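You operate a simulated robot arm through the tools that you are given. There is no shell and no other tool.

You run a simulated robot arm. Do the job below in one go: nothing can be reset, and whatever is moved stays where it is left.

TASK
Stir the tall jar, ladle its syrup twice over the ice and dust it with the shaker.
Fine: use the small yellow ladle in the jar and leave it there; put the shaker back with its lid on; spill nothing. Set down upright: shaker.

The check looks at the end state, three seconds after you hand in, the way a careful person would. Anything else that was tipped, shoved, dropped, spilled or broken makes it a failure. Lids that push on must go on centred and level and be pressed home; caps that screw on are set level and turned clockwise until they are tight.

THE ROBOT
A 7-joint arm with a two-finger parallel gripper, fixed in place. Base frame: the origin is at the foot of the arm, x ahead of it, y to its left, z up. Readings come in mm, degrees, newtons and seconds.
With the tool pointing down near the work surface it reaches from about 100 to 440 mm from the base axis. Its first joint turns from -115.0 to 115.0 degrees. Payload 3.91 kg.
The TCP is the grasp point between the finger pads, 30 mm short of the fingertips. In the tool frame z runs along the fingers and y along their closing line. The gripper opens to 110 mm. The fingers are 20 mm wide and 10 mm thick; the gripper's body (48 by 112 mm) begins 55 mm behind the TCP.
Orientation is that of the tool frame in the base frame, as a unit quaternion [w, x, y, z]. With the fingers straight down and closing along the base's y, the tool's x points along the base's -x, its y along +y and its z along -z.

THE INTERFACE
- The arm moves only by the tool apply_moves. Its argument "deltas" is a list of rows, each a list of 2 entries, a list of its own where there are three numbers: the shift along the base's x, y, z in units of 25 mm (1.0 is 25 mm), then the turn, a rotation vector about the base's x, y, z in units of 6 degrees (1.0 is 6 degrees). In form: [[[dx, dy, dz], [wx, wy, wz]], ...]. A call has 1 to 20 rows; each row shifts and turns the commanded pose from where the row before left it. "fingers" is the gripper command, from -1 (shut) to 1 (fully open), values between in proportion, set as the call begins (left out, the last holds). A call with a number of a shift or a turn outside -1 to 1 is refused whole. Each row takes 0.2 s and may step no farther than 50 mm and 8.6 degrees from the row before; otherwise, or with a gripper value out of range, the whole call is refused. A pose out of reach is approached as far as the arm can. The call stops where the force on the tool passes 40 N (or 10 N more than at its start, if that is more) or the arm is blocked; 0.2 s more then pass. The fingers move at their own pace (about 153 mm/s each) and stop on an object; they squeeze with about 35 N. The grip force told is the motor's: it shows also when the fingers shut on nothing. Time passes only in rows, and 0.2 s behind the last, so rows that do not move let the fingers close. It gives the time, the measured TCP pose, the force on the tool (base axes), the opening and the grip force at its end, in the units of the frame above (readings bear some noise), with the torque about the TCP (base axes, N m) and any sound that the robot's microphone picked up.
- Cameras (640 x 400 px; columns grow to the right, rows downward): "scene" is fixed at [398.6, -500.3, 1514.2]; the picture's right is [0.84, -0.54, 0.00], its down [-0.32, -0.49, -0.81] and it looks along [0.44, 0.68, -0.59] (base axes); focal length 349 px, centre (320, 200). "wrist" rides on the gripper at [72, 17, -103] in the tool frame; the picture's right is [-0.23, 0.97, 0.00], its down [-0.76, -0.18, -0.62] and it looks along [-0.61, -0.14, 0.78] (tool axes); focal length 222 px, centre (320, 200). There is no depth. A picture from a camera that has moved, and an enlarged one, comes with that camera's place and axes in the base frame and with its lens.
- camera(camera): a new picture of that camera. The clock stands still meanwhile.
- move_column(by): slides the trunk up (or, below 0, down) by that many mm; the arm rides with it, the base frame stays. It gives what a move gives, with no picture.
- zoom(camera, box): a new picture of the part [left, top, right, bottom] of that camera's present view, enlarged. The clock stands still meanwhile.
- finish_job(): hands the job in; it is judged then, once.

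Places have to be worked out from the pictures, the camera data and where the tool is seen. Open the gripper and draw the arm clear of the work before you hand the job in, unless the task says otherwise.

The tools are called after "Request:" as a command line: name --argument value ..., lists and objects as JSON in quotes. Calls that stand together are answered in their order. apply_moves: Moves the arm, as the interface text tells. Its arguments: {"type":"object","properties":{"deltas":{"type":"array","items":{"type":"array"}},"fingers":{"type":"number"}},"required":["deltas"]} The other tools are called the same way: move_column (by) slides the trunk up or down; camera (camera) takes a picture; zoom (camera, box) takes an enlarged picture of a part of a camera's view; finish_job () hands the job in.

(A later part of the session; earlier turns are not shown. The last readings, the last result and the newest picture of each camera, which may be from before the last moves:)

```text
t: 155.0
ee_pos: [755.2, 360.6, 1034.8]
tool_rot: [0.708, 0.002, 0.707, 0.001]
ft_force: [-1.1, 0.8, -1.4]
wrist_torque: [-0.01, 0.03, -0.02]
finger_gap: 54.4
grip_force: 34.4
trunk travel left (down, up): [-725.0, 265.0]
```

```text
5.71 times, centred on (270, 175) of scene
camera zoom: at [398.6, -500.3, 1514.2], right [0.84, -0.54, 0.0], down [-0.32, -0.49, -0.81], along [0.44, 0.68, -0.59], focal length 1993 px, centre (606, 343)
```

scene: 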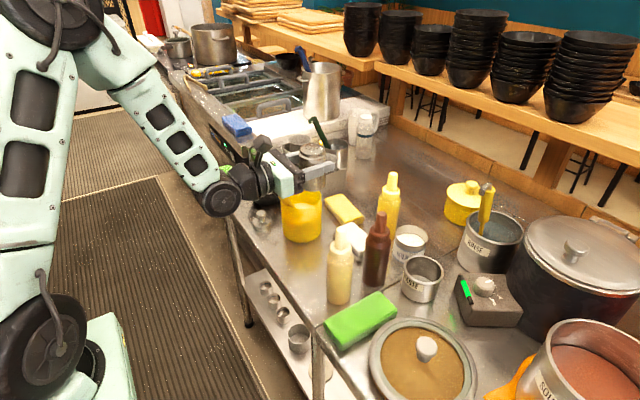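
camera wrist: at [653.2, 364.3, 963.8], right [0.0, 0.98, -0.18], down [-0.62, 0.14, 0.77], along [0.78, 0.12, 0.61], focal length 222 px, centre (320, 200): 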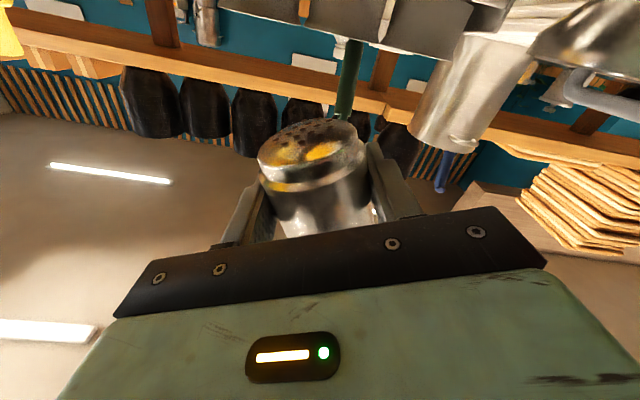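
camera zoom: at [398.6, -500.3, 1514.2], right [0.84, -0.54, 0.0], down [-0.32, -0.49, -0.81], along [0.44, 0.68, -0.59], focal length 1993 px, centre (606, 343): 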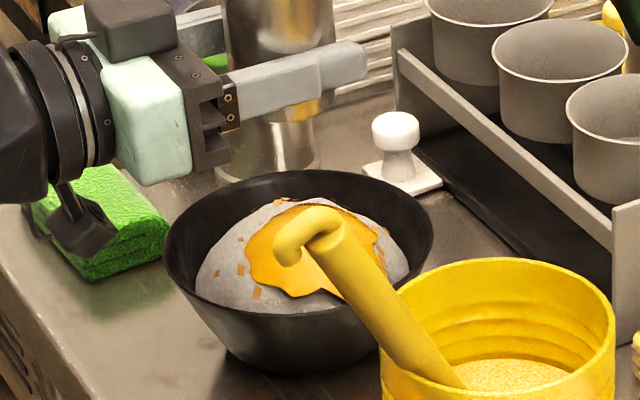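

Brown flecks of powder now appear on the snow and syrup. Check for strays, then shake a bit more.

Request:
zoom --camera "scene" --box '[245, 165, 300, 205]'

Request:
apply_moves --deltas '[[[0, 0, 1], [0, 0, 0]], [[0, 0, -1], [0, 0, 0]], [[0, 0, 1], [0, 0, 0]], [[0, 0, -1], [0, 0, 0]], [[0, 0, 1], [0, 0, 0]], [[0, 0, -1], [0, 0, 0]]]' --fingers -1

Request:
zoom --camera "scene" --box '[245, 165, 300, 205]'

```text
10.00 times, centred on (272, 185) of scene
camera zoom: at [398.6, -500.3, 1514.2], right [0.84, -0.54, 0.0], down [-0.32, -0.49, -0.81], along [0.44, 0.68, -0.59], focal length 3488 px, centre (795, 350)
```

zoom: 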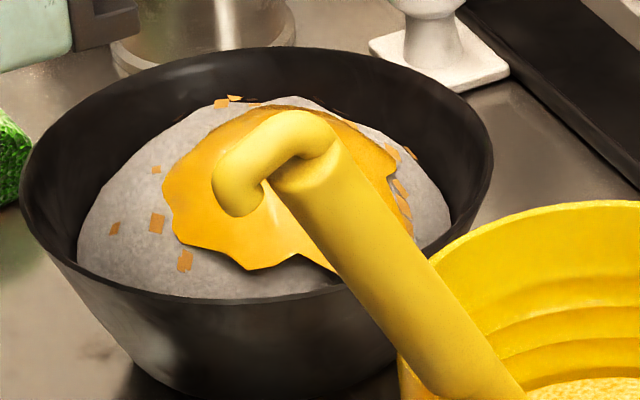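

```text
t: 156.4
ee_pos: [759.2, 359.9, 1034.7]
tool_rot: [0.708, 0.001, 0.706, 0.002]
ft_force: [-0.7, 0.0, -1.4]
wrist_torque: [-0.01, 0.03, 0.01]
finger_gap: 54.4
grip_force: 34.4
trunk travel left (down, up): [-725.0, 265.0]
```

```text
10.00 times, centred on (272, 185) of scene
camera zoom: at [398.6, -500.3, 1514.2], right [0.84, -0.54, 0.0], down [-0.32, -0.49, -0.81], along [0.44, 0.68, -0.59], focal length 3488 px, centre (795, 350)
```

zoom: 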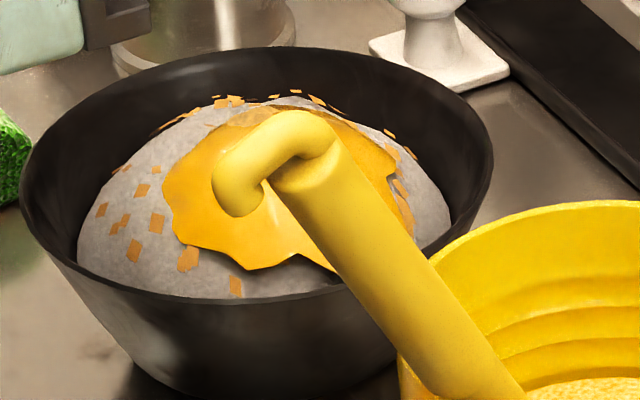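

The dusting is visible and all inside the bowl. One more short shake for a proper dusting.

Request:
apply_moves --deltas '[[[0, 0, 1], [0, 0, 0]], [[0, 0, -1], [0, 0, 0]], [[0, 0, 1], [0, 0, 0]], [[0, 0, -1], [0, 0, 0]], [[0, 0, 0], [0, 0, 0]]]' --fingers -1

Request:
zoom --camera "scene" --box '[245, 165, 300, 205]'

Request:
zoom --camera "scene" --box '[215, 150, 315, 230]'

```text
t: 157.6
ee_pos: [756.7, 361.6, 1037.0]
tool_rot: [0.708, 0.0, 0.706, 0.003]
ft_force: [-0.1, 0.4, -2.1]
wrist_torque: [0.01, 0.01, 0.0]
finger_gap: 54.4
grip_force: 34.1
trunk travel left (down, up): [-725.0, 265.0]
```

```text
10.00 times, centred on (272, 185) of scene
camera zoom: at [398.6, -500.3, 1514.2], right [0.84, -0.54, 0.0], down [-0.32, -0.49, -0.81], along [0.44, 0.68, -0.59], focal length 3488 px, centre (795, 350)
```

zoom: 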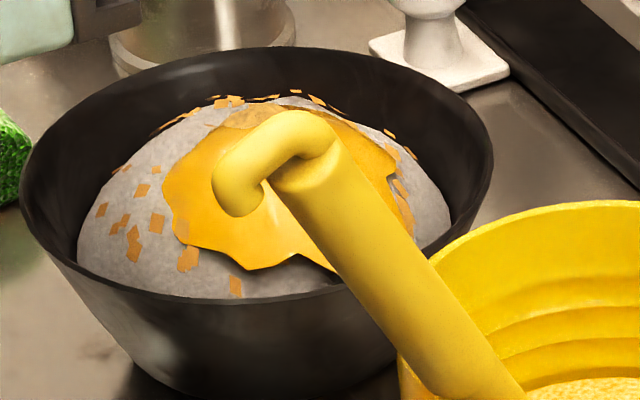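

```text
5.00 times, centred on (265, 190) of scene
camera zoom: at [398.6, -500.3, 1514.2], right [0.84, -0.54, 0.0], down [-0.32, -0.49, -0.81], along [0.44, 0.68, -0.59], focal length 1744 px, centre (595, 250)
```

zoom: 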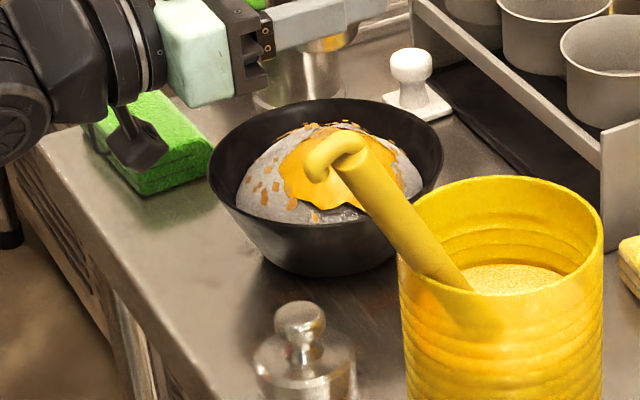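

Dusting done, all within the bowl. Roll the shaker back upright over the bowl.

Request:
apply_moves --deltas '[[[0, 0.15, 0], [-1, 0, 0]], [[0, 0.2, 0], [-1, 0, 0]], [[0, 0.2, 0], [-1, 0, 0]], [[0, 0.15, 0], [-1, 0, 0]], [[0, 0, 0], [-1, 0, 0]], [[0, 0, 0], [-1, 0, 0]], [[0, 0, 0], [-1, 0, 0]], [[0, 0, 0], [-1, 0, 0]]]' --fingers -1

Request:
apply_moves --deltas '[[[0, 0, 0], [-1, 0, 0]], [[0, 0, 0], [-1, 0, 0]], [[0, 0, 0], [-1, 0, 0]], [[0, 0, 0], [-1, 0, 0]], [[0, 0, 0], [-1, 0, 0]], [[0, 0, 0], [-1, 0, 0]], [[0, 0, 0], [-1, 0, 0]], [[0, 0, 0], [-1, 0, 0]]]' --fingers -1

Request:
apply_moves --deltas '[[[0, 0, 0], [-1, 0, 0]], [[0, 0, 0], [-1, 0, 0]], [[0, 0, 0], [-1, 0, 0]], [[0, 0, 0], [-1, 0, 0]], [[0, 0, 0], [-1, 0, 0]], [[0, 0, 0], [-1, 0, 0]], [[0, 0, 0], [-1, 0, 0]]]' --fingers -1

Request:
apply_moves --deltas '[[[0, 0, 0], [-1, 0, 0]], [[0, 0, 0], [-1, 0, 0]], [[0, 0, 0], [-1, 0, 0]], [[0, 0, 0], [-1, 0, 0]], [[0, 0, 0], [-1, 0, 0]], [[0, 0, 0], [-1, 0, 0]], [[0, 0, 0], [-1, 0, 0]], [[0, 0, 0], [0, 0, 0]]]' --fingers -1

Request:
zoom --camera "scene" --box '[200, 120, 330, 220]'

```text
t: 159.4
ee_pos: [755.3, 377.9, 1035.7]
tool_rot: [0.646, -0.288, 0.646, -0.287]
ft_force: [-0.4, -0.3, -1.3]
wrist_torque: [-0.02, 0.01, 0.0]
finger_gap: 54.3
grip_force: 35.3
trunk travel left (down, up): [-725.0, 265.0]
```

```text
t: 161.2
ee_pos: [756.5, 379.5, 1035.6]
tool_rot: [-0.474, 0.526, -0.473, 0.524]
ft_force: [0.4, -0.3, -2.0]
wrist_torque: [-0.02, 0.01, -0.02]
finger_gap: 54.4
grip_force: 34.8
trunk travel left (down, up): [-725.0, 265.0]
```

```text
t: 162.8
ee_pos: [756.9, 379.0, 1035.2]
tool_rot: [-0.253, 0.66, -0.253, 0.66]
ft_force: [-0.1, -0.4, -2.0]
wrist_torque: [0.01, 0.03, 0.02]
finger_gap: 54.4
grip_force: 34.6
trunk travel left (down, up): [-725.0, 265.0]
```

```text
t: 164.6
ee_pos: [756.2, 379.6, 1035.7]
tool_rot: [-0.001, 0.708, -0.001, 0.706]
ft_force: [-0.3, 0.4, -1.6]
wrist_torque: [-0.01, 0.04, -0.03]
finger_gap: 54.5
grip_force: 34.7
trunk travel left (down, up): [-725.0, 265.0]
```

```text
4.00 times, centred on (265, 170) of scene
camera zoom: at [398.6, -500.3, 1514.2], right [0.84, -0.54, 0.0], down [-0.32, -0.49, -0.81], along [0.44, 0.68, -0.59], focal length 1395 px, centre (540, 320)
```

zoom: 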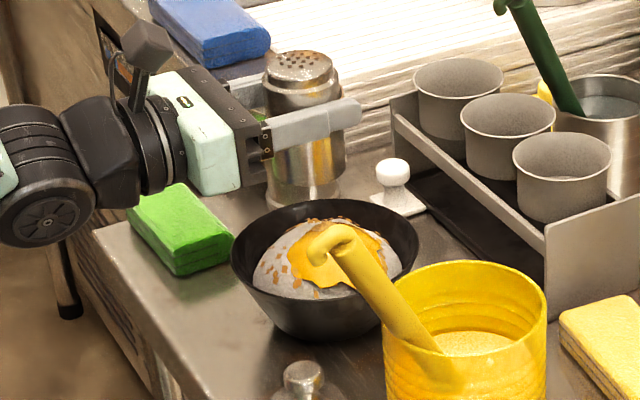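

Upright again. Raise and carry the shaker back to its spot.

Request:
apply_moves --deltas '[[[0, 0, 0.6], [0, 0, 0]], [[0, 0, 0.9], [0, 0, 0]], [[0, 0, 0.9], [0, 0, 0]], [[0, 0, 0.9], [0, 0, 0]], [[0, 0, 0.9], [0, 0, 0]], [[0, 0, 0.8], [0, 0, 0]]]' --fingers -1

Request:
apply_moves --deltas '[[[-0.07, -0.5, 0], [0, 0, 0]], [[-0.07, -0.95, 0], [0, 0, 0]], [[-0.07, -0.95, 0], [0, 0, 0]], [[-0.07, -0.95, 0], [0, 0, 0]], [[-0.07, -0.95, 0], [0, 0, 0]], [[-0.07, -0.95, 0], [0, 0, 0]], [[-0.07, -0.95, 0], [0, 0, 0]], [[-0.07, -0.95, 0], [0, 0, 0]]]' --fingers -1

Request:
apply_moves --deltas '[[[-0.07, -0.95, 0], [0, 0, 0]], [[-0.07, -0.95, 0], [0, 0, 0]], [[-0.07, -0.95, 0], [0, 0, 0]], [[-0.07, -0.95, 0], [0, 0, 0]], [[-0.07, -0.95, 0], [0, 0, 0]], [[-0.07, -0.95, 0], [0, 0, 0]], [[-0.07, -0.7, 0], [0, 0, 0]], [[0, 0, 0], [0, 0, 0]]]' --fingers -1

Request:
camera --camera "wrist"

Request:
camera --camera "scene"

```text
t: 166.0
ee_pos: [755.2, 381.6, 1159.6]
tool_rot: [-0.001, 0.708, 0.0, 0.706]
ft_force: [0.5, -0.5, -1.8]
wrist_torque: [0.0, -0.02, -0.01]
finger_gap: 54.4
grip_force: 34.7
trunk travel left (down, up): [-725.0, 265.0]
```

```text
t: 167.8
ee_pos: [742.1, 201.5, 1158.1]
tool_rot: [0.001, 0.708, 0.0, 0.706]
ft_force: [-0.5, 0.6, -2.3]
wrist_torque: [-0.01, 0.01, -0.01]
finger_gap: 54.3
grip_force: 35.1
trunk travel left (down, up): [-725.0, 265.0]
```

```text
t: 169.6
ee_pos: [727.4, 39.5, 1159.4]
tool_rot: [-0.001, 0.708, -0.001, 0.706]
ft_force: [0.8, 1.5, -2.0]
wrist_torque: [-0.04, 0.01, -0.03]
finger_gap: 54.5
grip_force: 35.1
trunk travel left (down, up): [-725.0, 265.0]
```

```text
taken
camera wrist: at [624.9, 19.6, 1233.5], right [0.0, -0.97, -0.23], down [-0.62, 0.18, -0.76], along [0.78, 0.14, -0.61], focal length 222 px, centre (320, 200)
```

wrist: 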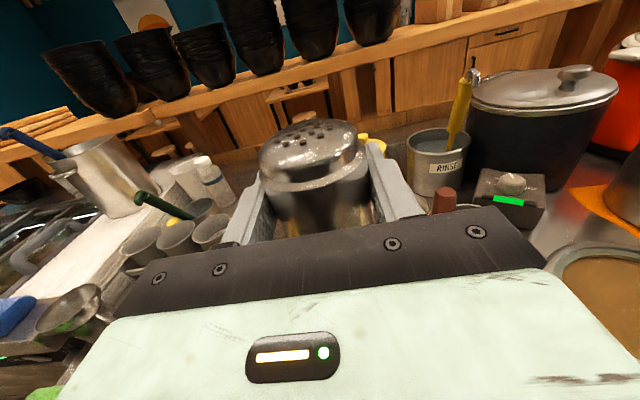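

```text
taken
```

scene: 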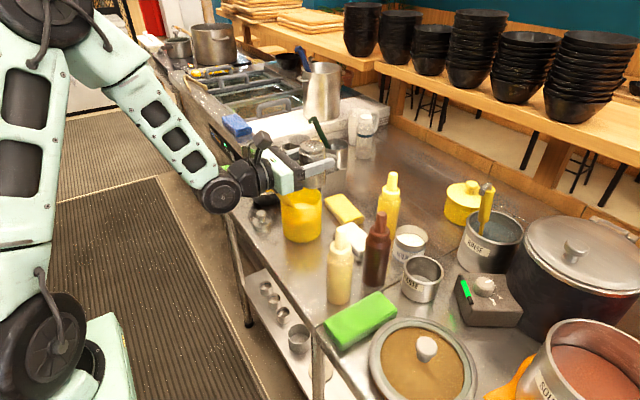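

Shaker unchanged in the grip. Descend to just above the counter.

Request:
apply_moves --deltas '[[[0.06, -0.06, -0.6], [0, 0, 0]], [[0, 0, -0.95], [0, 0, 0]], [[0, 0, -0.95], [0, 0, 0]], [[0, 0, -0.95], [0, 0, 0]], [[0, 0, -0.95], [0, 0, 0]], [[0, 0, -0.95], [0, 0, 0]]]' --fingers -1

Request:
apply_moves --deltas '[[[0, 0, -0.95], [0, 0, 0]], [[0, 0, -0.95], [0, 0, 0]], [[0, 0, -0.95], [0, 0, 0]], [[0, 0, -0.8], [0, 0, 0]], [[0, 0, -0.5], [0, 0, 0]], [[0, 0, 0], [0, 0, 0]]]' --fingers -1

Request:
zoom --camera "scene" --box '[260, 200, 350, 290]'

```text
t: 171.0
ee_pos: [728.7, 39.6, 1023.6]
tool_rot: [-0.001, 0.707, -0.001, 0.707]
ft_force: [0.3, -0.6, -2.2]
wrist_torque: [-0.02, -0.01, -0.02]
finger_gap: 54.5
grip_force: 34.7
trunk travel left (down, up): [-725.0, 265.0]
```

```text
t: 172.4
ee_pos: [729.7, 41.3, 922.3]
tool_rot: [-0.001, 0.708, -0.001, 0.707]
ft_force: [-0.1, -0.7, -0.7]
wrist_torque: [-0.01, 0.01, -0.01]
finger_gap: 54.8
grip_force: 34.7
trunk travel left (down, up): [-725.0, 265.0]
```

```text
4.44 times, centred on (305, 245) of scene
camera zoom: at [398.6, -500.3, 1514.2], right [0.84, -0.54, 0.0], down [-0.32, -0.49, -0.81], along [0.44, 0.68, -0.59], focal length 1550 px, centre (387, 0)
```

zoom: 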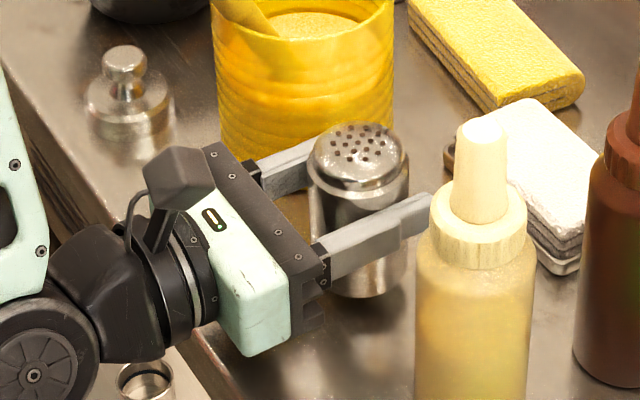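

Lower the last 14 mm with small steps until contact.

Request:
apply_moves --deltas '[[[0, -0.06, -0.3], [0, 0, 0]], [[0, -0.04, -0.16], [0, 0, 0]], [[0, 0, 0], [0, 0, 0]]]' --fingers -1

Request:
apply_moves --deltas '[[[0, 0, -0.08], [0, 0, 0]], [[0, 0, -0.08], [0, 0, 0]], [[0, 0, 0], [0, 0, 0]]]' --fingers -1

```text
t: 173.2
ee_pos: [728.7, 36.8, 909.7]
tool_rot: [-0.002, 0.708, 0.0, 0.706]
ft_force: [0.4, -0.5, -2.0]
wrist_torque: [-0.03, 0.02, -0.02]
finger_gap: 54.4
grip_force: 35.0
trunk travel left (down, up): [-725.0, 265.0]
```

```text
t: 174.0
ee_pos: [730.3, 37.0, 907.8]
tool_rot: [0.0, 0.707, -0.002, 0.707]
ft_force: [-2.0, 0.4, 7.8]
wrist_torque: [-0.12, 0.27, -0.07]
finger_gap: 54.5
grip_force: 34.8
trunk travel left (down, up): [-725.0, 265.0]
```

Contact (≈8 N): the shaker stands on the counter. Release it.

Request:
apply_moves --deltas '[[[0, 0, 0.03], [0, 0, 0]], [[0, 0, 0], [0, 0, 0]]]' --fingers -1

Request:
apply_moves --deltas '[[[0, 0, 0], [0, 0, 0]], [[0, 0, 0], [0, 0, 0]], [[0, 0, 0], [0, 0, 0]]]' --fingers 0.4

Request:
zoom --camera "wrist" --box '[220, 60, 420, 240]'

Request:
zoom --camera "scene" --box '[260, 200, 350, 290]'

```text
t: 174.6
ee_pos: [730.4, 37.7, 907.5]
tool_rot: [-0.001, 0.707, -0.001, 0.707]
ft_force: [0.1, 2.5, 5.1]
wrist_torque: [-0.04, 0.09, -0.02]
finger_gap: 54.3
grip_force: 35.0
trunk travel left (down, up): [-725.0, 265.0]
```

```text
t: 175.4
ee_pos: [730.6, 36.8, 907.9]
tool_rot: [-0.002, 0.708, 0.0, 0.706]
ft_force: [0.0, -0.7, 0.0]
wrist_torque: [0.02, -0.01, -0.01]
finger_gap: 77.0
grip_force: 0.0
trunk travel left (down, up): [-725.0, 265.0]
```

```text
2.22 times, centred on (320, 150) of wrist
camera zoom: at [626.7, 17.8, 981.0], right [0.0, -0.97, -0.23], down [-0.62, 0.18, -0.76], along [0.78, 0.14, -0.61], focal length 494 px, centre (320, 311)
```

zoom: 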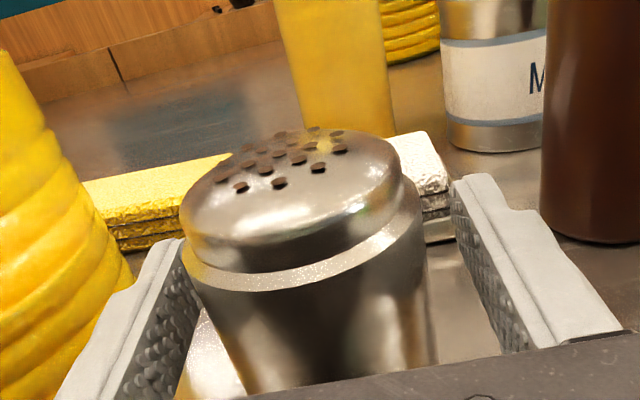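

```text
4.44 times, centred on (305, 245) of scene
camera zoom: at [398.6, -500.3, 1514.2], right [0.84, -0.54, 0.0], down [-0.32, -0.49, -0.81], along [0.44, 0.68, -0.59], focal length 1550 px, centre (387, 0)
```

zoom: 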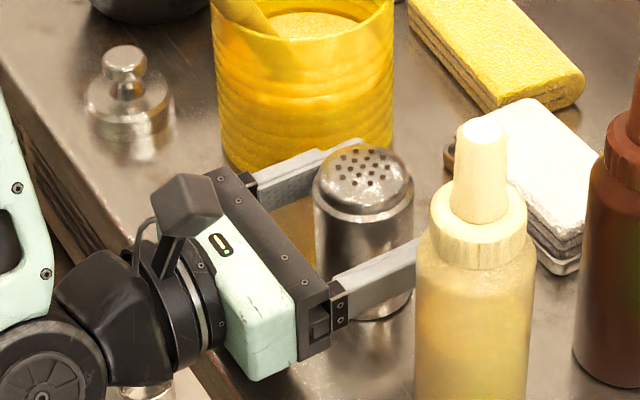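

Shaker stands where it was (within ~1–2 mm). Raise straight up and return to the lid.

Request:
apply_moves --deltas '[[[0, 0, 0.5], [0, 0, 0]], [[0, 0, 1], [0, 0, 0]], [[0, 0, 1], [0, 0, 0]], [[0, 0, 1], [0, 0, 0]], [[0, 0, 1], [0, 0, 0]], [[0, 0, 1], [0, 0, 0]], [[0, 0, 1], [0, 0, 0]], [[0, 0, 1], [0, 0, 0]], [[0, 0, 1], [0, 0, 0]], [[0, 0, 0.5], [0, 0, 0]]]' --fingers 0.4

Request:
apply_moves --deltas '[[[-0.2, 0.9, 0], [0, 0, 0]], [[-0.2, 0.9, 0], [0, 0, 0]], [[-0.2, 0.9, 0], [0, 0, 0]], [[-0.2, 0.9, 0], [0, 0, 0]], [[-0.2, 0.9, 0], [0, 0, 0]], [[-0.2, 0.9, 0], [0, 0, 0]], [[-0.2, 0.9, 0], [0, 0, 0]], [[-0.2, 0.9, 0], [0, 0, 0]], [[-0.2, 0.9, 0], [0, 0, 0]], [[0, 0.5, 0], [0, 0, 0]], [[0, 0, 0], [0, 0, 0]]]' --fingers -0.05

Request:
zoom --camera "scene" --box '[210, 140, 370, 290]'

```text
t: 177.6
ee_pos: [728.5, 35.3, 1135.4]
tool_rot: [-0.001, 0.708, -0.001, 0.707]
ft_force: [-1.1, 0.6, -0.3]
wrist_torque: [-0.01, -0.01, 0.0]
finger_gap: 77.0
grip_force: 0.1
trunk travel left (down, up): [-725.0, 265.0]
```

```text
t: 180.0
ee_pos: [686.0, 251.6, 1134.0]
tool_rot: [-0.001, 0.708, -0.002, 0.706]
ft_force: [0.5, 0.4, -0.4]
wrist_torque: [0.0, 0.01, -0.05]
finger_gap: 52.2
grip_force: 0.0
trunk travel left (down, up): [-725.0, 265.0]
```

```text
2.67 times, centred on (290, 215) of scene
camera zoom: at [398.6, -500.3, 1514.2], right [0.84, -0.54, 0.0], down [-0.32, -0.49, -0.81], along [0.44, 0.68, -0.59], focal length 930 px, centre (400, 160)
```

zoom: 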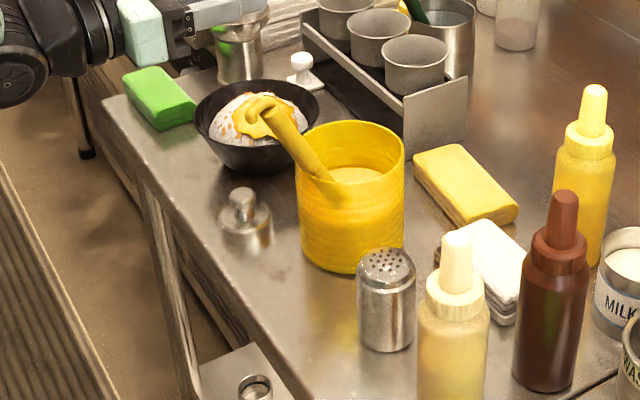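

Everything is upright. Descend over the lid's knob, first to z≈950 to check alignment.

Request:
apply_moves --deltas '[[[-0.14, 0.03, -0.8], [0, 0, 0]], [[0, 0, -1], [0, 0, 0]], [[0, 0, -1], [0, 0, 0]], [[0, 0, -1], [0, 0, 0]], [[0, 0, -1], [0, 0, 0]], [[0, 0, -1], [0, 0, 0]], [[0, 0, -1], [0, 0, 0]], [[0, 0, -0.6], [0, 0, 0]], [[0, 0, 0], [0, 0, 0]]]' --fingers -0.05

Request:
camera --camera "wrist"

Request:
apply_moves --deltas '[[[0, 0, 0], [0, 0, 0]]]' --fingers -0.05

```text
t: 182.0
ee_pos: [682.8, 252.7, 945.3]
tool_rot: [0.0, 0.707, -0.001, 0.707]
ft_force: [0.6, 0.3, -0.4]
wrist_torque: [-0.02, 0.04, 0.01]
finger_gap: 52.3
grip_force: 0.0
trunk travel left (down, up): [-725.0, 265.0]
```

```text
taken
camera wrist: at [579.7, 233.2, 1019.6], right [0.0, -0.97, -0.23], down [-0.62, 0.18, -0.76], along [0.78, 0.14, -0.61], focal length 222 px, centre (320, 200)
```

wrist: 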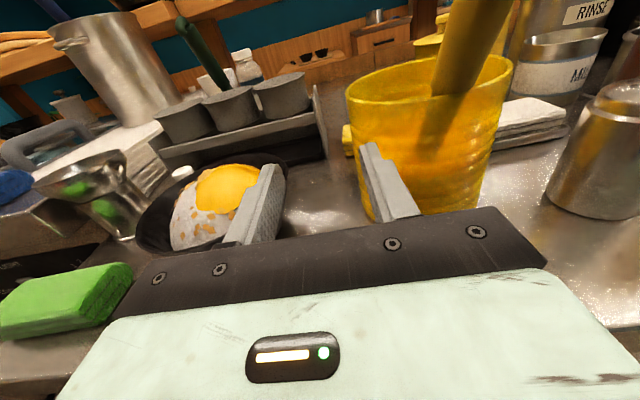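

```text
t: 182.4
ee_pos: [682.7, 253.0, 944.5]
tool_rot: [-0.002, 0.708, -0.001, 0.706]
ft_force: [0.6, 0.1, 0.0]
wrist_torque: [0.01, -0.01, 0.0]
finger_gap: 52.4
grip_force: 0.0
trunk travel left (down, up): [-725.0, 265.0]
```

Aligned at (682.7, 252.9). Descend around the knob.

Request:
apply_moves --deltas '[[[0, 0, -0.6], [0, 0, 0]], [[0, 0, -0.7], [0, 0, 0]], [[0, 0, -0.6], [0, 0, 0]], [[0, 0, -0.36], [0, 0, 0]], [[0, 0, 0], [0, 0, 0]]]' --fingers -0.05

Request:
zoom --camera "wrist" --box '[240, 100, 420, 240]'

```text
t: 183.6
ee_pos: [680.4, 250.4, 889.8]
tool_rot: [-0.002, 0.708, 0.0, 0.707]
ft_force: [-0.5, 0.5, 0.5]
wrist_torque: [0.02, 0.02, 0.02]
finger_gap: 52.3
grip_force: 0.0
trunk travel left (down, up): [-725.0, 265.0]
```

```text
2.86 times, centred on (330, 170) of wrist
camera zoom: at [578.2, 232.5, 963.2], right [0.0, -0.97, -0.23], down [-0.62, 0.18, -0.76], along [0.78, 0.14, -0.61], focal length 635 px, centre (291, 286)
```

zoom: 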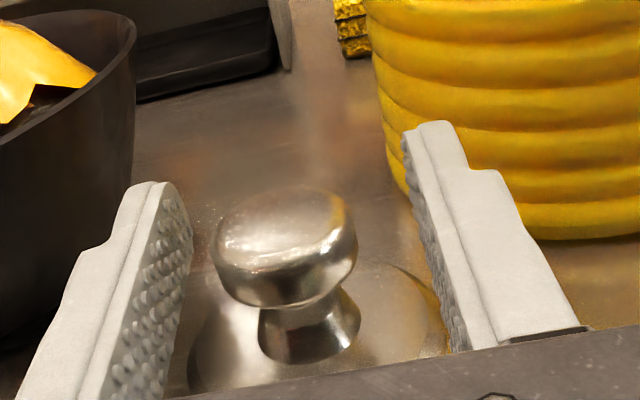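

Relative geometry matches the first grip within ~0.5 mm. Close on the knob.

Request:
apply_moves --deltas '[[[0, 0, 0], [0, 0, 0]], [[0, 0, 0], [0, 0, 0]], [[0, 0, 0], [0, 0, 0]]]' --fingers -1

Request:
zoom --camera "wrist" --box '[240, 100, 420, 240]'

Request:
apply_moves --deltas '[[[0, 0, 0.3], [0, 0, 0]], [[0, 0, 0.6], [0, 0, 0]], [[0, 0, 0.8], [0, 0, 0]], [[0, 0, 0.9], [0, 0, 0]], [[0, 0, 0.9], [0, 0, 0]]]' --fingers -1

Request:
zoom --camera "scene" --box '[220, 160, 320, 250]'

```text
t: 184.4
ee_pos: [682.4, 251.3, 889.4]
tool_rot: [-0.002, 0.708, 0.0, 0.707]
ft_force: [0.1, -0.1, 0.0]
wrist_torque: [-0.01, -0.02, 0.03]
finger_gap: 27.0
grip_force: 35.5
trunk travel left (down, up): [-725.0, 265.0]
```

```text
2.86 times, centred on (330, 170) of wrist
camera zoom: at [578.2, 232.6, 963.4], right [0.0, -0.97, -0.23], down [-0.62, 0.18, -0.76], along [0.78, 0.14, -0.61], focal length 635 px, centre (291, 286)
```

zoom: 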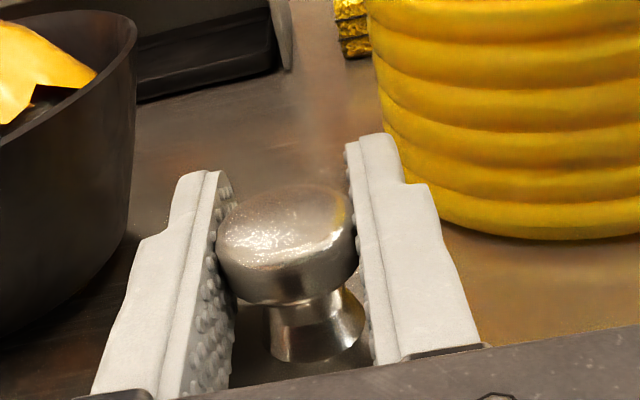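

```text
t: 185.6
ee_pos: [680.7, 251.0, 979.9]
tool_rot: [-0.001, 0.708, -0.001, 0.706]
ft_force: [0.7, -0.2, 0.2]
wrist_torque: [-0.01, 0.0, -0.01]
finger_gap: 26.6
grip_force: 35.2
trunk travel left (down, up): [-725.0, 265.0]
```

```text
4.44 times, centred on (270, 205) of scene
camera zoom: at [398.6, -500.3, 1514.2], right [0.84, -0.54, 0.0], down [-0.32, -0.49, -0.81], along [0.44, 0.68, -0.59], focal length 1550 px, centre (542, 178)
```

zoom: 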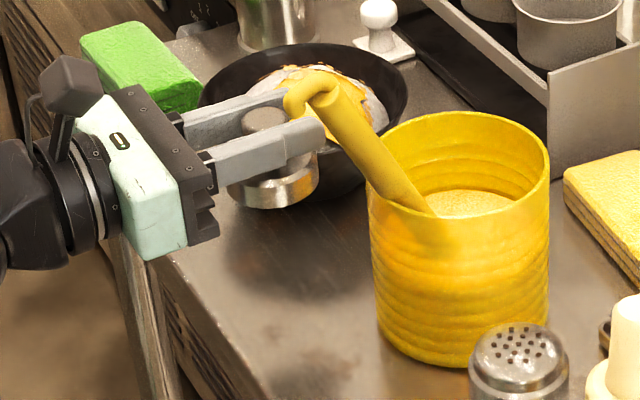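

Lid held level exactly as in the first grip. Raise, carry over the ladle hook, and return above the shaker.

Request:
apply_moves --deltas '[[[0, 0, 0.9], [0, 0, 0]], [[0, 0, 0.95], [0, 0, 0]], [[0, 0, 0.95], [0, 0, 0]], [[0, 0, 0.95], [0, 0, 0]], [[0, 0, 0.95], [0, 0, 0]], [[0, 0, 0.95], [0, 0, 0]], [[0, 0, 0.4], [0, 0, 0]]]' --fingers -1

Request:
apply_moves --deltas '[[[0.2, -0.6, 0], [0, 0, 0]], [[0.2, -0.9, 0], [0, 0, 0]], [[0.2, -0.9, 0], [0, 0, 0]], [[0.2, -0.9, 0], [0, 0, 0]], [[0.2, -0.9, 0], [0, 0, 0]]]' --fingers -1

Request:
apply_moves --deltas '[[[0.2, -0.9, 0], [0, 0, 0]], [[0.2, -0.9, 0], [0, 0, 0]], [[0.2, -0.9, 0], [0, 0, 0]], [[0.2, -0.9, 0], [0, 0, 0]], [[0.1, -0.75, 0], [0, 0, 0]], [[0, 0, 0], [0, 0, 0]]]' --fingers -1

Request:
apply_moves --deltas '[[[0, 0, -0.7], [0, 0, 0]], [[0, 0, -0.9], [0, 0, 0]], [[0, 0, -0.9], [0, 0, 0]], [[0, 0, -0.9], [0, 0, 0]], [[0, 0, -0.8], [0, 0, 0]], [[0, 0, 0], [0, 0, 0]]]' --fingers -1

Request:
zoom --camera "scene" --box '[270, 190, 350, 280]'

```text
t: 187.2
ee_pos: [682.7, 251.7, 1131.6]
tool_rot: [-0.001, 0.708, -0.002, 0.706]
ft_force: [-0.4, 0.8, -0.3]
wrist_torque: [-0.01, 0.01, 0.0]
finger_gap: 27.0
grip_force: 34.8
trunk travel left (down, up): [-725.0, 265.0]
```

```text
t: 188.4
ee_pos: [707.3, 147.1, 1130.8]
tool_rot: [-0.002, 0.708, 0.0, 0.707]
ft_force: [-0.4, -0.3, 0.8]
wrist_torque: [-0.02, 0.0, -0.04]
finger_gap: 26.7
grip_force: 35.4
trunk travel left (down, up): [-725.0, 265.0]
```

```text
t: 189.8
ee_pos: [729.7, 38.8, 1129.5]
tool_rot: [-0.001, 0.708, -0.001, 0.707]
ft_force: [0.4, 0.0, -0.5]
wrist_torque: [-0.01, -0.02, 0.04]
finger_gap: 26.9
grip_force: 35.0
trunk travel left (down, up): [-725.0, 265.0]
```

```text
t: 191.2
ee_pos: [729.8, 40.0, 1023.3]
tool_rot: [-0.001, 0.707, -0.001, 0.707]
ft_force: [0.0, 0.1, -0.9]
wrist_torque: [-0.03, 0.02, 0.03]
finger_gap: 26.8
grip_force: 35.7
trunk travel left (down, up): [-725.0, 265.0]
```

```text
4.44 times, centred on (310, 235) of scene
camera zoom: at [398.6, -500.3, 1514.2], right [0.84, -0.54, 0.0], down [-0.32, -0.49, -0.81], along [0.44, 0.68, -0.59], focal length 1550 px, centre (364, 44)
```

zoom: 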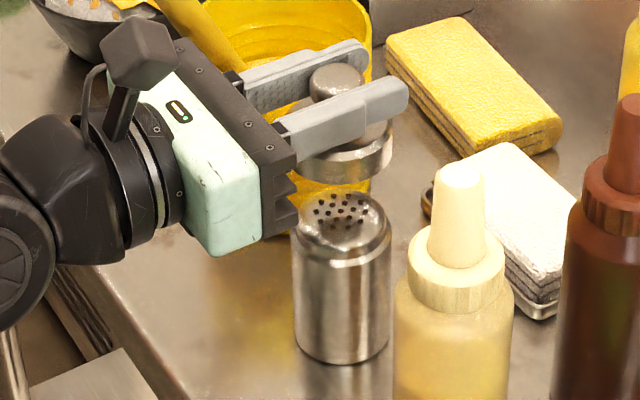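

The scene comparison shows the shaker now sits ≈(+1.5,−1.5) mm from its original spot, so the lid should go at TCP ≈(731,36.8). Take extra readings to average out noise.

Request:
apply_moves --deltas '[[[0, 0, 0], [0, 0, 0]]]' --fingers -1

Request:
apply_moves --deltas '[[[0, 0, 0], [0, 0, 0]]]' --fingers -1

Request:
zoom --camera "scene" --box '[295, 215, 335, 275]'

Request:
camera --camera "wrist"

```text
t: 191.6
ee_pos: [730.5, 41.8, 1023.5]
tool_rot: [0.0, 0.708, -0.003, 0.706]
ft_force: [-0.8, 0.4, 1.0]
wrist_torque: [-0.01, -0.03, -0.01]
finger_gap: 26.9
grip_force: 35.4
trunk travel left (down, up): [-725.0, 265.0]
```

```text
t: 192.0
ee_pos: [730.2, 40.4, 1024.8]
tool_rot: [-0.002, 0.708, -0.002, 0.706]
ft_force: [-0.2, -0.6, -0.5]
wrist_torque: [0.0, 0.04, 0.03]
finger_gap: 26.6
grip_force: 35.1
trunk travel left (down, up): [-725.0, 265.0]
```

```text
6.67 times, centred on (315, 245) of scene
camera zoom: at [398.6, -500.3, 1514.2], right [0.84, -0.54, 0.0], down [-0.32, -0.49, -0.81], along [0.44, 0.68, -0.59], focal length 2325 px, centre (353, -100)
```

zoom: 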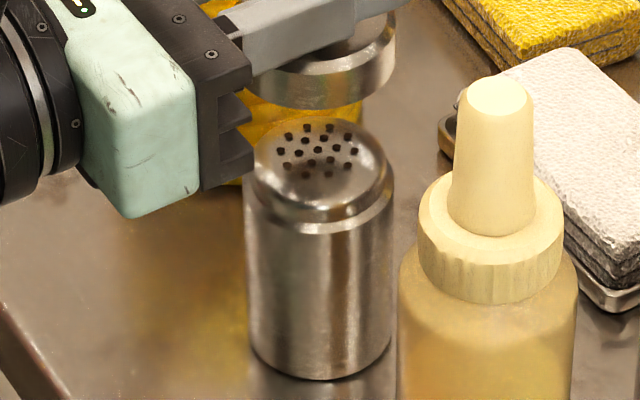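

```text
taken
camera wrist: at [626.2, 21.3, 1097.9], right [0.0, -0.97, -0.23], down [-0.62, 0.18, -0.76], along [0.78, 0.14, -0.61], focal length 222 px, centre (320, 200)
```

wrist: 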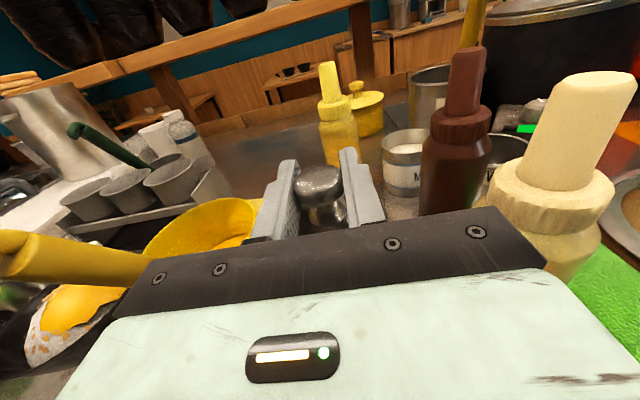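

Averaged reading is (730.1,40.5); both the readings and the scene comparison say to shift ≈(+1,−3.5) mm. Apply and re-read.

Request:
apply_moves --deltas '[[[0.04, -0.14, 0], [0, 0, 0]], [[0, 0, 0], [0, 0, 0]]]' --fingers -1

Request:
apply_moves --deltas '[[[0, 0, -0.4], [0, 0, 0]], [[0, 0, -0.4], [0, 0, 0]], [[0, 0, 0], [0, 0, 0]]]' --fingers -1

Request:
apply_moves --deltas '[[[0, 0, 0], [0, 0, 0]]]' --fingers -1

Request:
apply_moves --deltas '[[[0, 0, 0], [0, 0, 0]]]' --fingers -1

Request:
zoom --camera "scene" --box '[295, 215, 335, 275]'

```text
t: 192.6
ee_pos: [729.6, 36.7, 1025.2]
tool_rot: [-0.001, 0.708, -0.001, 0.707]
ft_force: [-0.5, -0.6, -1.0]
wrist_torque: [0.03, 0.0, 0.01]
finger_gap: 26.8
grip_force: 35.0
trunk travel left (down, up): [-725.0, 265.0]
```

```text
t: 193.4
ee_pos: [730.5, 37.2, 1004.3]
tool_rot: [-0.001, 0.708, -0.001, 0.707]
ft_force: [-0.3, 0.2, -1.0]
wrist_torque: [0.0, 0.01, 0.0]
finger_gap: 26.6
grip_force: 34.9
trunk travel left (down, up): [-725.0, 265.0]
```

```text
t: 193.8
ee_pos: [731.8, 36.1, 1005.6]
tool_rot: [-0.001, 0.708, -0.001, 0.706]
ft_force: [0.2, 0.3, -0.3]
wrist_torque: [-0.01, 0.03, 0.02]
finger_gap: 26.7
grip_force: 35.0
trunk travel left (down, up): [-725.0, 265.0]
```

```text
t: 194.2
ee_pos: [730.6, 36.2, 1004.7]
tool_rot: [-0.001, 0.708, 0.0, 0.707]
ft_force: [0.6, -0.3, -0.2]
wrist_torque: [0.0, -0.01, 0.0]
finger_gap: 26.7
grip_force: 35.1
trunk travel left (down, up): [-725.0, 265.0]
```

```text
6.67 times, centred on (315, 245) of scene
camera zoom: at [398.6, -500.3, 1514.2], right [0.84, -0.54, 0.0], down [-0.32, -0.49, -0.81], along [0.44, 0.68, -0.59], focal length 2325 px, centre (353, -100)
```

zoom: 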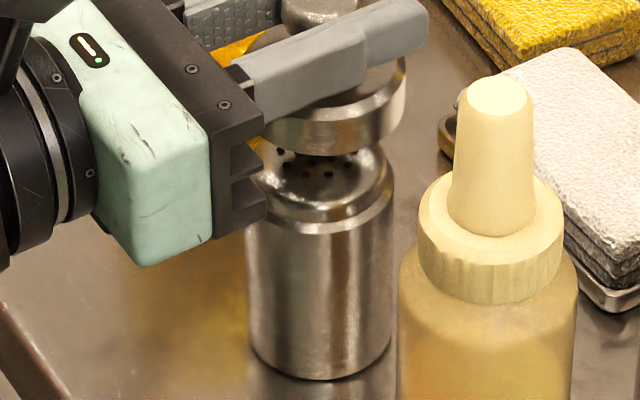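

Averages (731.0, 36.5) are near target, but I want to verify in the picture with a higher zoom on lid and body edges.

Request:
zoom --camera "scene" --box '[300, 222, 332, 242]'

Request:
zoom --camera "scene" --box '[300, 240, 332, 260]'

```text
16.00 times, centred on (316, 232) of scene
camera zoom: at [398.6, -500.3, 1514.2], right [0.84, -0.54, 0.0], down [-0.32, -0.49, -0.81], along [0.44, 0.68, -0.59], focal length 5580 px, centre (384, -312)
```

zoom: 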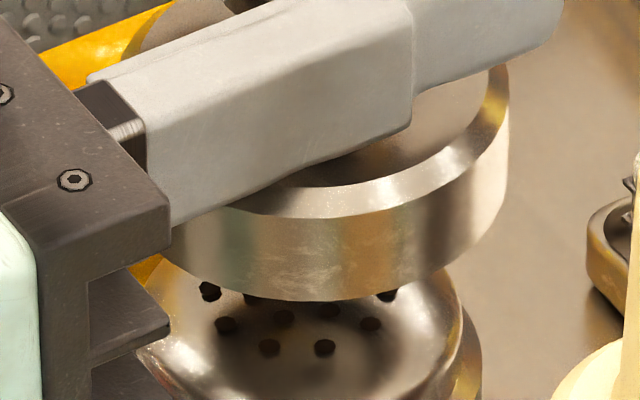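

```text
16.00 times, centred on (316, 250) of scene
camera zoom: at [398.6, -500.3, 1514.2], right [0.84, -0.54, 0.0], down [-0.32, -0.49, -0.81], along [0.44, 0.68, -0.59], focal length 5580 px, centre (384, -600)
```

zoom: 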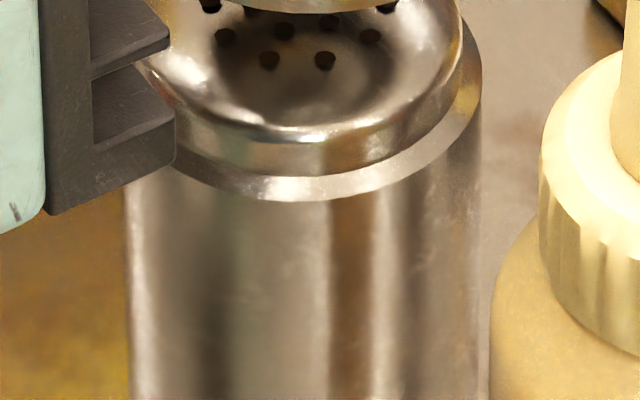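

Detailed image analysis: the lid is level and the depth direction agrees, but it looks ~1–2 mm too far to the picture's right. I apply a compromise correction (−0.8,+0.7 mm) and lower slowly toward the dome.

Request:
apply_moves --deltas '[[[-0.035, 0.03, 0], [0, 0, 0]], [[0, 0, -0.3], [0, 0, 0]], [[0, 0, -0.3], [0, 0, 0]], [[0, 0, 0], [0, 0, 0]]]' --fingers -1

Request:
apply_moves --deltas '[[[0, 0, 0], [0, 0, 0]]]' --fingers -1

Request:
zoom --camera "scene" --box '[300, 230, 332, 250]'

Request:
zoom --camera "wrist" --box '[240, 100, 420, 240]'

```text
t: 195.2
ee_pos: [729.4, 35.3, 991.0]
tool_rot: [-0.001, 0.708, -0.002, 0.707]
ft_force: [0.9, 1.2, 0.1]
wrist_torque: [-0.02, -0.01, -0.02]
finger_gap: 26.9
grip_force: 35.2
trunk travel left (down, up): [-725.0, 265.0]
```

```text
t: 195.6
ee_pos: [729.4, 35.4, 990.8]
tool_rot: [-0.001, 0.708, -0.002, 0.706]
ft_force: [0.1, 1.2, 1.0]
wrist_torque: [0.0, 0.0, 0.01]
finger_gap: 26.6
grip_force: 35.3
trunk travel left (down, up): [-725.0, 265.0]
```

```text
16.00 times, centred on (316, 240) of scene
camera zoom: at [398.6, -500.3, 1514.2], right [0.84, -0.54, 0.0], down [-0.32, -0.49, -0.81], along [0.44, 0.68, -0.59], focal length 5580 px, centre (384, -440)
```

zoom: 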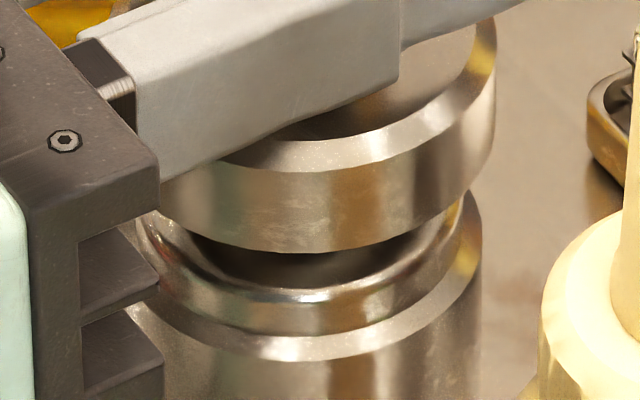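

```text
2.86 times, centred on (330, 170) of wrist
camera zoom: at [625.4, 16.7, 1065.2], right [0.0, -0.97, -0.23], down [-0.62, 0.18, -0.76], along [0.78, 0.14, -0.61], focal length 635 px, centre (291, 286)
```

zoom: 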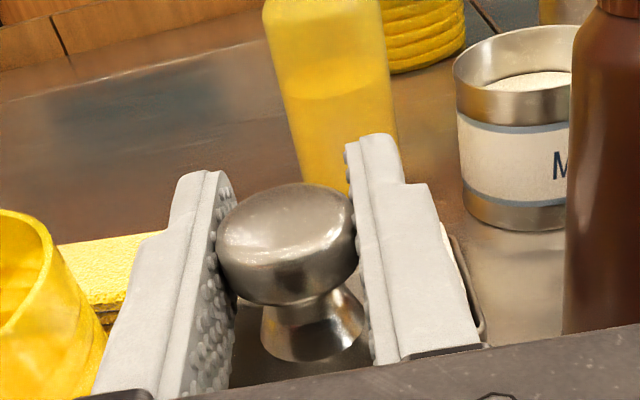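

In the picture the lid is now laterally aligned with the body (centres within ~0.2 mm). Combining with the y-centre known from the release (37.2), I shift along the view direction by (+1.2,+1.8) mm, which keeps that alignment.

Request:
apply_moves --deltas '[[[0.048, 0.072, 0], [0, 0, 0]], [[0, 0, 0], [0, 0, 0]]]' --fingers -1

Request:
apply_moves --deltas '[[[0, 0, 0], [0, 0, 0]]]' --fingers -1

Request:
apply_moves --deltas '[[[0, 0, 0], [0, 0, 0]]]' --fingers -1

Request:
zoom --camera "scene" --box '[300, 230, 332, 250]'

```text
t: 196.2
ee_pos: [730.0, 36.1, 991.1]
tool_rot: [-0.002, 0.708, -0.001, 0.706]
ft_force: [-0.4, 0.4, -0.7]
wrist_torque: [0.01, 0.0, 0.0]
finger_gap: 26.6
grip_force: 35.2
trunk travel left (down, up): [-725.0, 265.0]
```

```text
t: 196.6
ee_pos: [729.2, 37.2, 990.0]
tool_rot: [-0.001, 0.707, 0.0, 0.707]
ft_force: [-0.2, -0.6, -0.2]
wrist_torque: [-0.01, 0.0, 0.01]
finger_gap: 26.7
grip_force: 34.7
trunk travel left (down, up): [-725.0, 265.0]
```

```text
t: 197.0
ee_pos: [729.5, 36.3, 990.9]
tool_rot: [-0.001, 0.708, 0.0, 0.707]
ft_force: [0.1, -0.6, -0.1]
wrist_torque: [0.03, 0.01, 0.01]
finger_gap: 26.8
grip_force: 34.5
trunk travel left (down, up): [-725.0, 265.0]
```

```text
16.00 times, centred on (316, 240) of scene
camera zoom: at [398.6, -500.3, 1514.2], right [0.84, -0.54, 0.0], down [-0.32, -0.49, -0.81], along [0.44, 0.68, -0.59], focal length 5580 px, centre (384, -440)
```

zoom: 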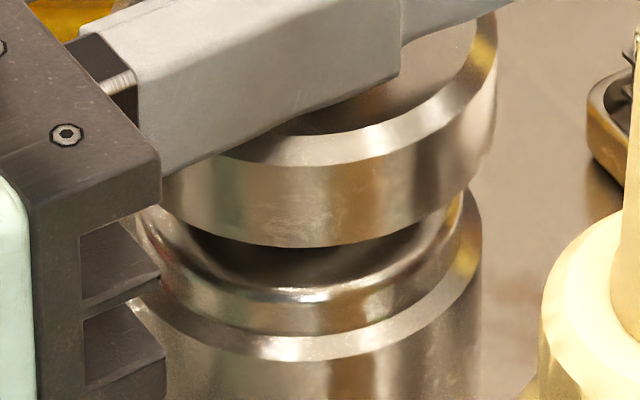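

Still aligned laterally; a further small shift along the view direction, then lower in small steps watching force.

Request:
apply_moves --deltas '[[[0.03, 0.045, 0], [0, 0, 0]], [[0, 0, -0.2], [0, 0, 0]], [[0, 0, -0.2], [0, 0, 0]], [[0, 0, 0], [0, 0, 0]]]' --fingers -1

Request:
apply_moves --deltas '[[[0, 0, 0], [0, 0, 0]]]' --fingers -1

Request:
zoom --camera "scene" --box '[300, 230, 332, 250]'

```text
t: 198.0
ee_pos: [730.7, 38.1, 979.3]
tool_rot: [-0.001, 0.707, -0.001, 0.707]
ft_force: [-0.1, -0.1, -0.5]
wrist_torque: [0.02, 0.01, -0.05]
finger_gap: 26.9
grip_force: 34.8
trunk travel left (down, up): [-725.0, 265.0]
```

```text
t: 198.4
ee_pos: [732.5, 37.0, 979.9]
tool_rot: [0.0, 0.707, -0.002, 0.707]
ft_force: [0.6, 0.0, 0.0]
wrist_torque: [0.0, 0.0, 0.0]
finger_gap: 26.8
grip_force: 35.1
trunk travel left (down, up): [-725.0, 265.0]
```

```text
16.00 times, centred on (316, 240) of scene
camera zoom: at [398.6, -500.3, 1514.2], right [0.84, -0.54, 0.0], down [-0.32, -0.49, -0.81], along [0.44, 0.68, -0.59], focal length 5580 px, centre (384, -440)
```

zoom: 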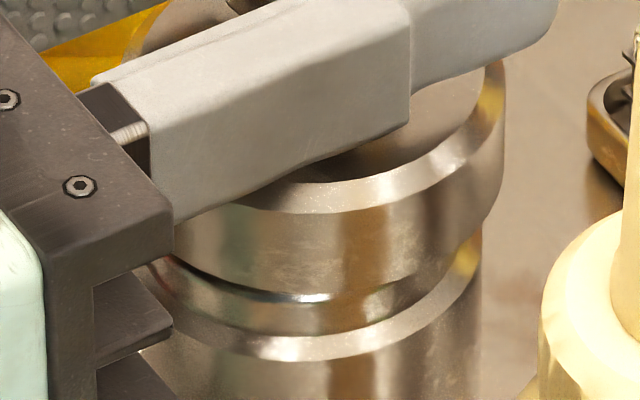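

No contact yet at z≈979.6; the lid is ~1 mm to the right in the picture. Small correction, then continue lowering.

Request:
apply_moves --deltas '[[[-0.034, 0.02, 0], [0, 0, 0]], [[0, 0, -0.12], [0, 0, 0]], [[0, 0, 0], [0, 0, 0]]]' --fingers -1

Request:
zoom --camera "scene" --box '[300, 230, 332, 250]'

```text
t: 199.2
ee_pos: [731.1, 38.8, 975.7]
tool_rot: [-0.001, 0.708, -0.002, 0.706]
ft_force: [-0.5, -0.6, -0.8]
wrist_torque: [-0.05, -0.02, -0.02]
finger_gap: 26.8
grip_force: 35.2
trunk travel left (down, up): [-725.0, 265.0]
```

```text
16.00 times, centred on (316, 240) of scene
camera zoom: at [398.6, -500.3, 1514.2], right [0.84, -0.54, 0.0], down [-0.32, -0.49, -0.81], along [0.44, 0.68, -0.59], focal length 5580 px, centre (384, -440)
```

zoom: 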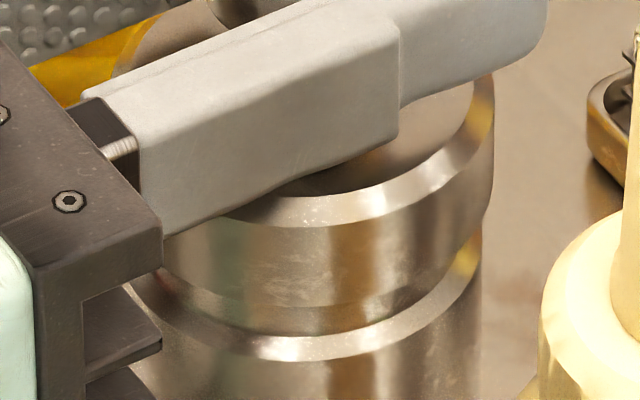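

Aligned within ~0.4 mm, still no contact force at z≈975.7 – the skirt is around the neck. Continue down in small steps.

Request:
apply_moves --deltas '[[[0, 0, -0.08], [0, 0, 0]], [[0, 0, -0.08], [0, 0, 0]], [[0, 0, 0], [0, 0, 0]]]' --fingers -1

Request:
zoom --camera "scene" --box '[300, 230, 332, 250]'

```text
t: 200.0
ee_pos: [731.1, 39.1, 972.2]
tool_rot: [-0.001, 0.708, -0.001, 0.706]
ft_force: [-0.4, -0.7, 0.5]
wrist_torque: [-0.03, 0.02, 0.0]
finger_gap: 26.7
grip_force: 35.2
trunk travel left (down, up): [-725.0, 265.0]
```

```text
16.00 times, centred on (316, 240) of scene
camera zoom: at [398.6, -500.3, 1514.2], right [0.84, -0.54, 0.0], down [-0.32, -0.49, -0.81], along [0.44, 0.68, -0.59], focal length 5580 px, centre (384, -440)
```

zoom: 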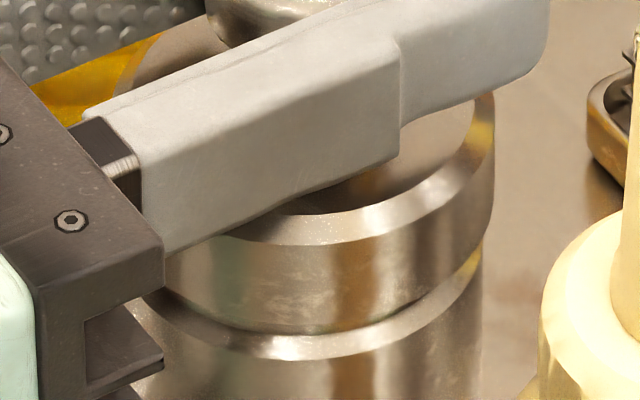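

Nearly seated, still no force. Lower further and begin pressing.

Request:
apply_moves --deltas '[[[0, 0, -0.08], [0, 0, 0]], [[0, 0, -0.08], [0, 0, 0]], [[0, 0, 0], [0, 0, 0]]]' --fingers -1

Request:
zoom --camera "scene" --box '[300, 230, 332, 250]'

```text
t: 200.8
ee_pos: [730.5, 39.0, 969.0]
tool_rot: [-0.001, 0.708, -0.001, 0.707]
ft_force: [0.0, 0.5, -0.5]
wrist_torque: [0.0, 0.04, -0.02]
finger_gap: 26.5
grip_force: 35.0
trunk travel left (down, up): [-725.0, 265.0]
```

```text
16.00 times, centred on (316, 240) of scene
camera zoom: at [398.6, -500.3, 1514.2], right [0.84, -0.54, 0.0], down [-0.32, -0.49, -0.81], along [0.44, 0.68, -0.59], focal length 5580 px, centre (384, -440)
```

zoom: 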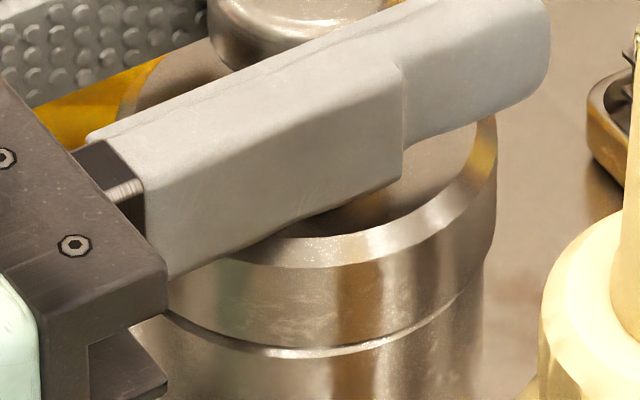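

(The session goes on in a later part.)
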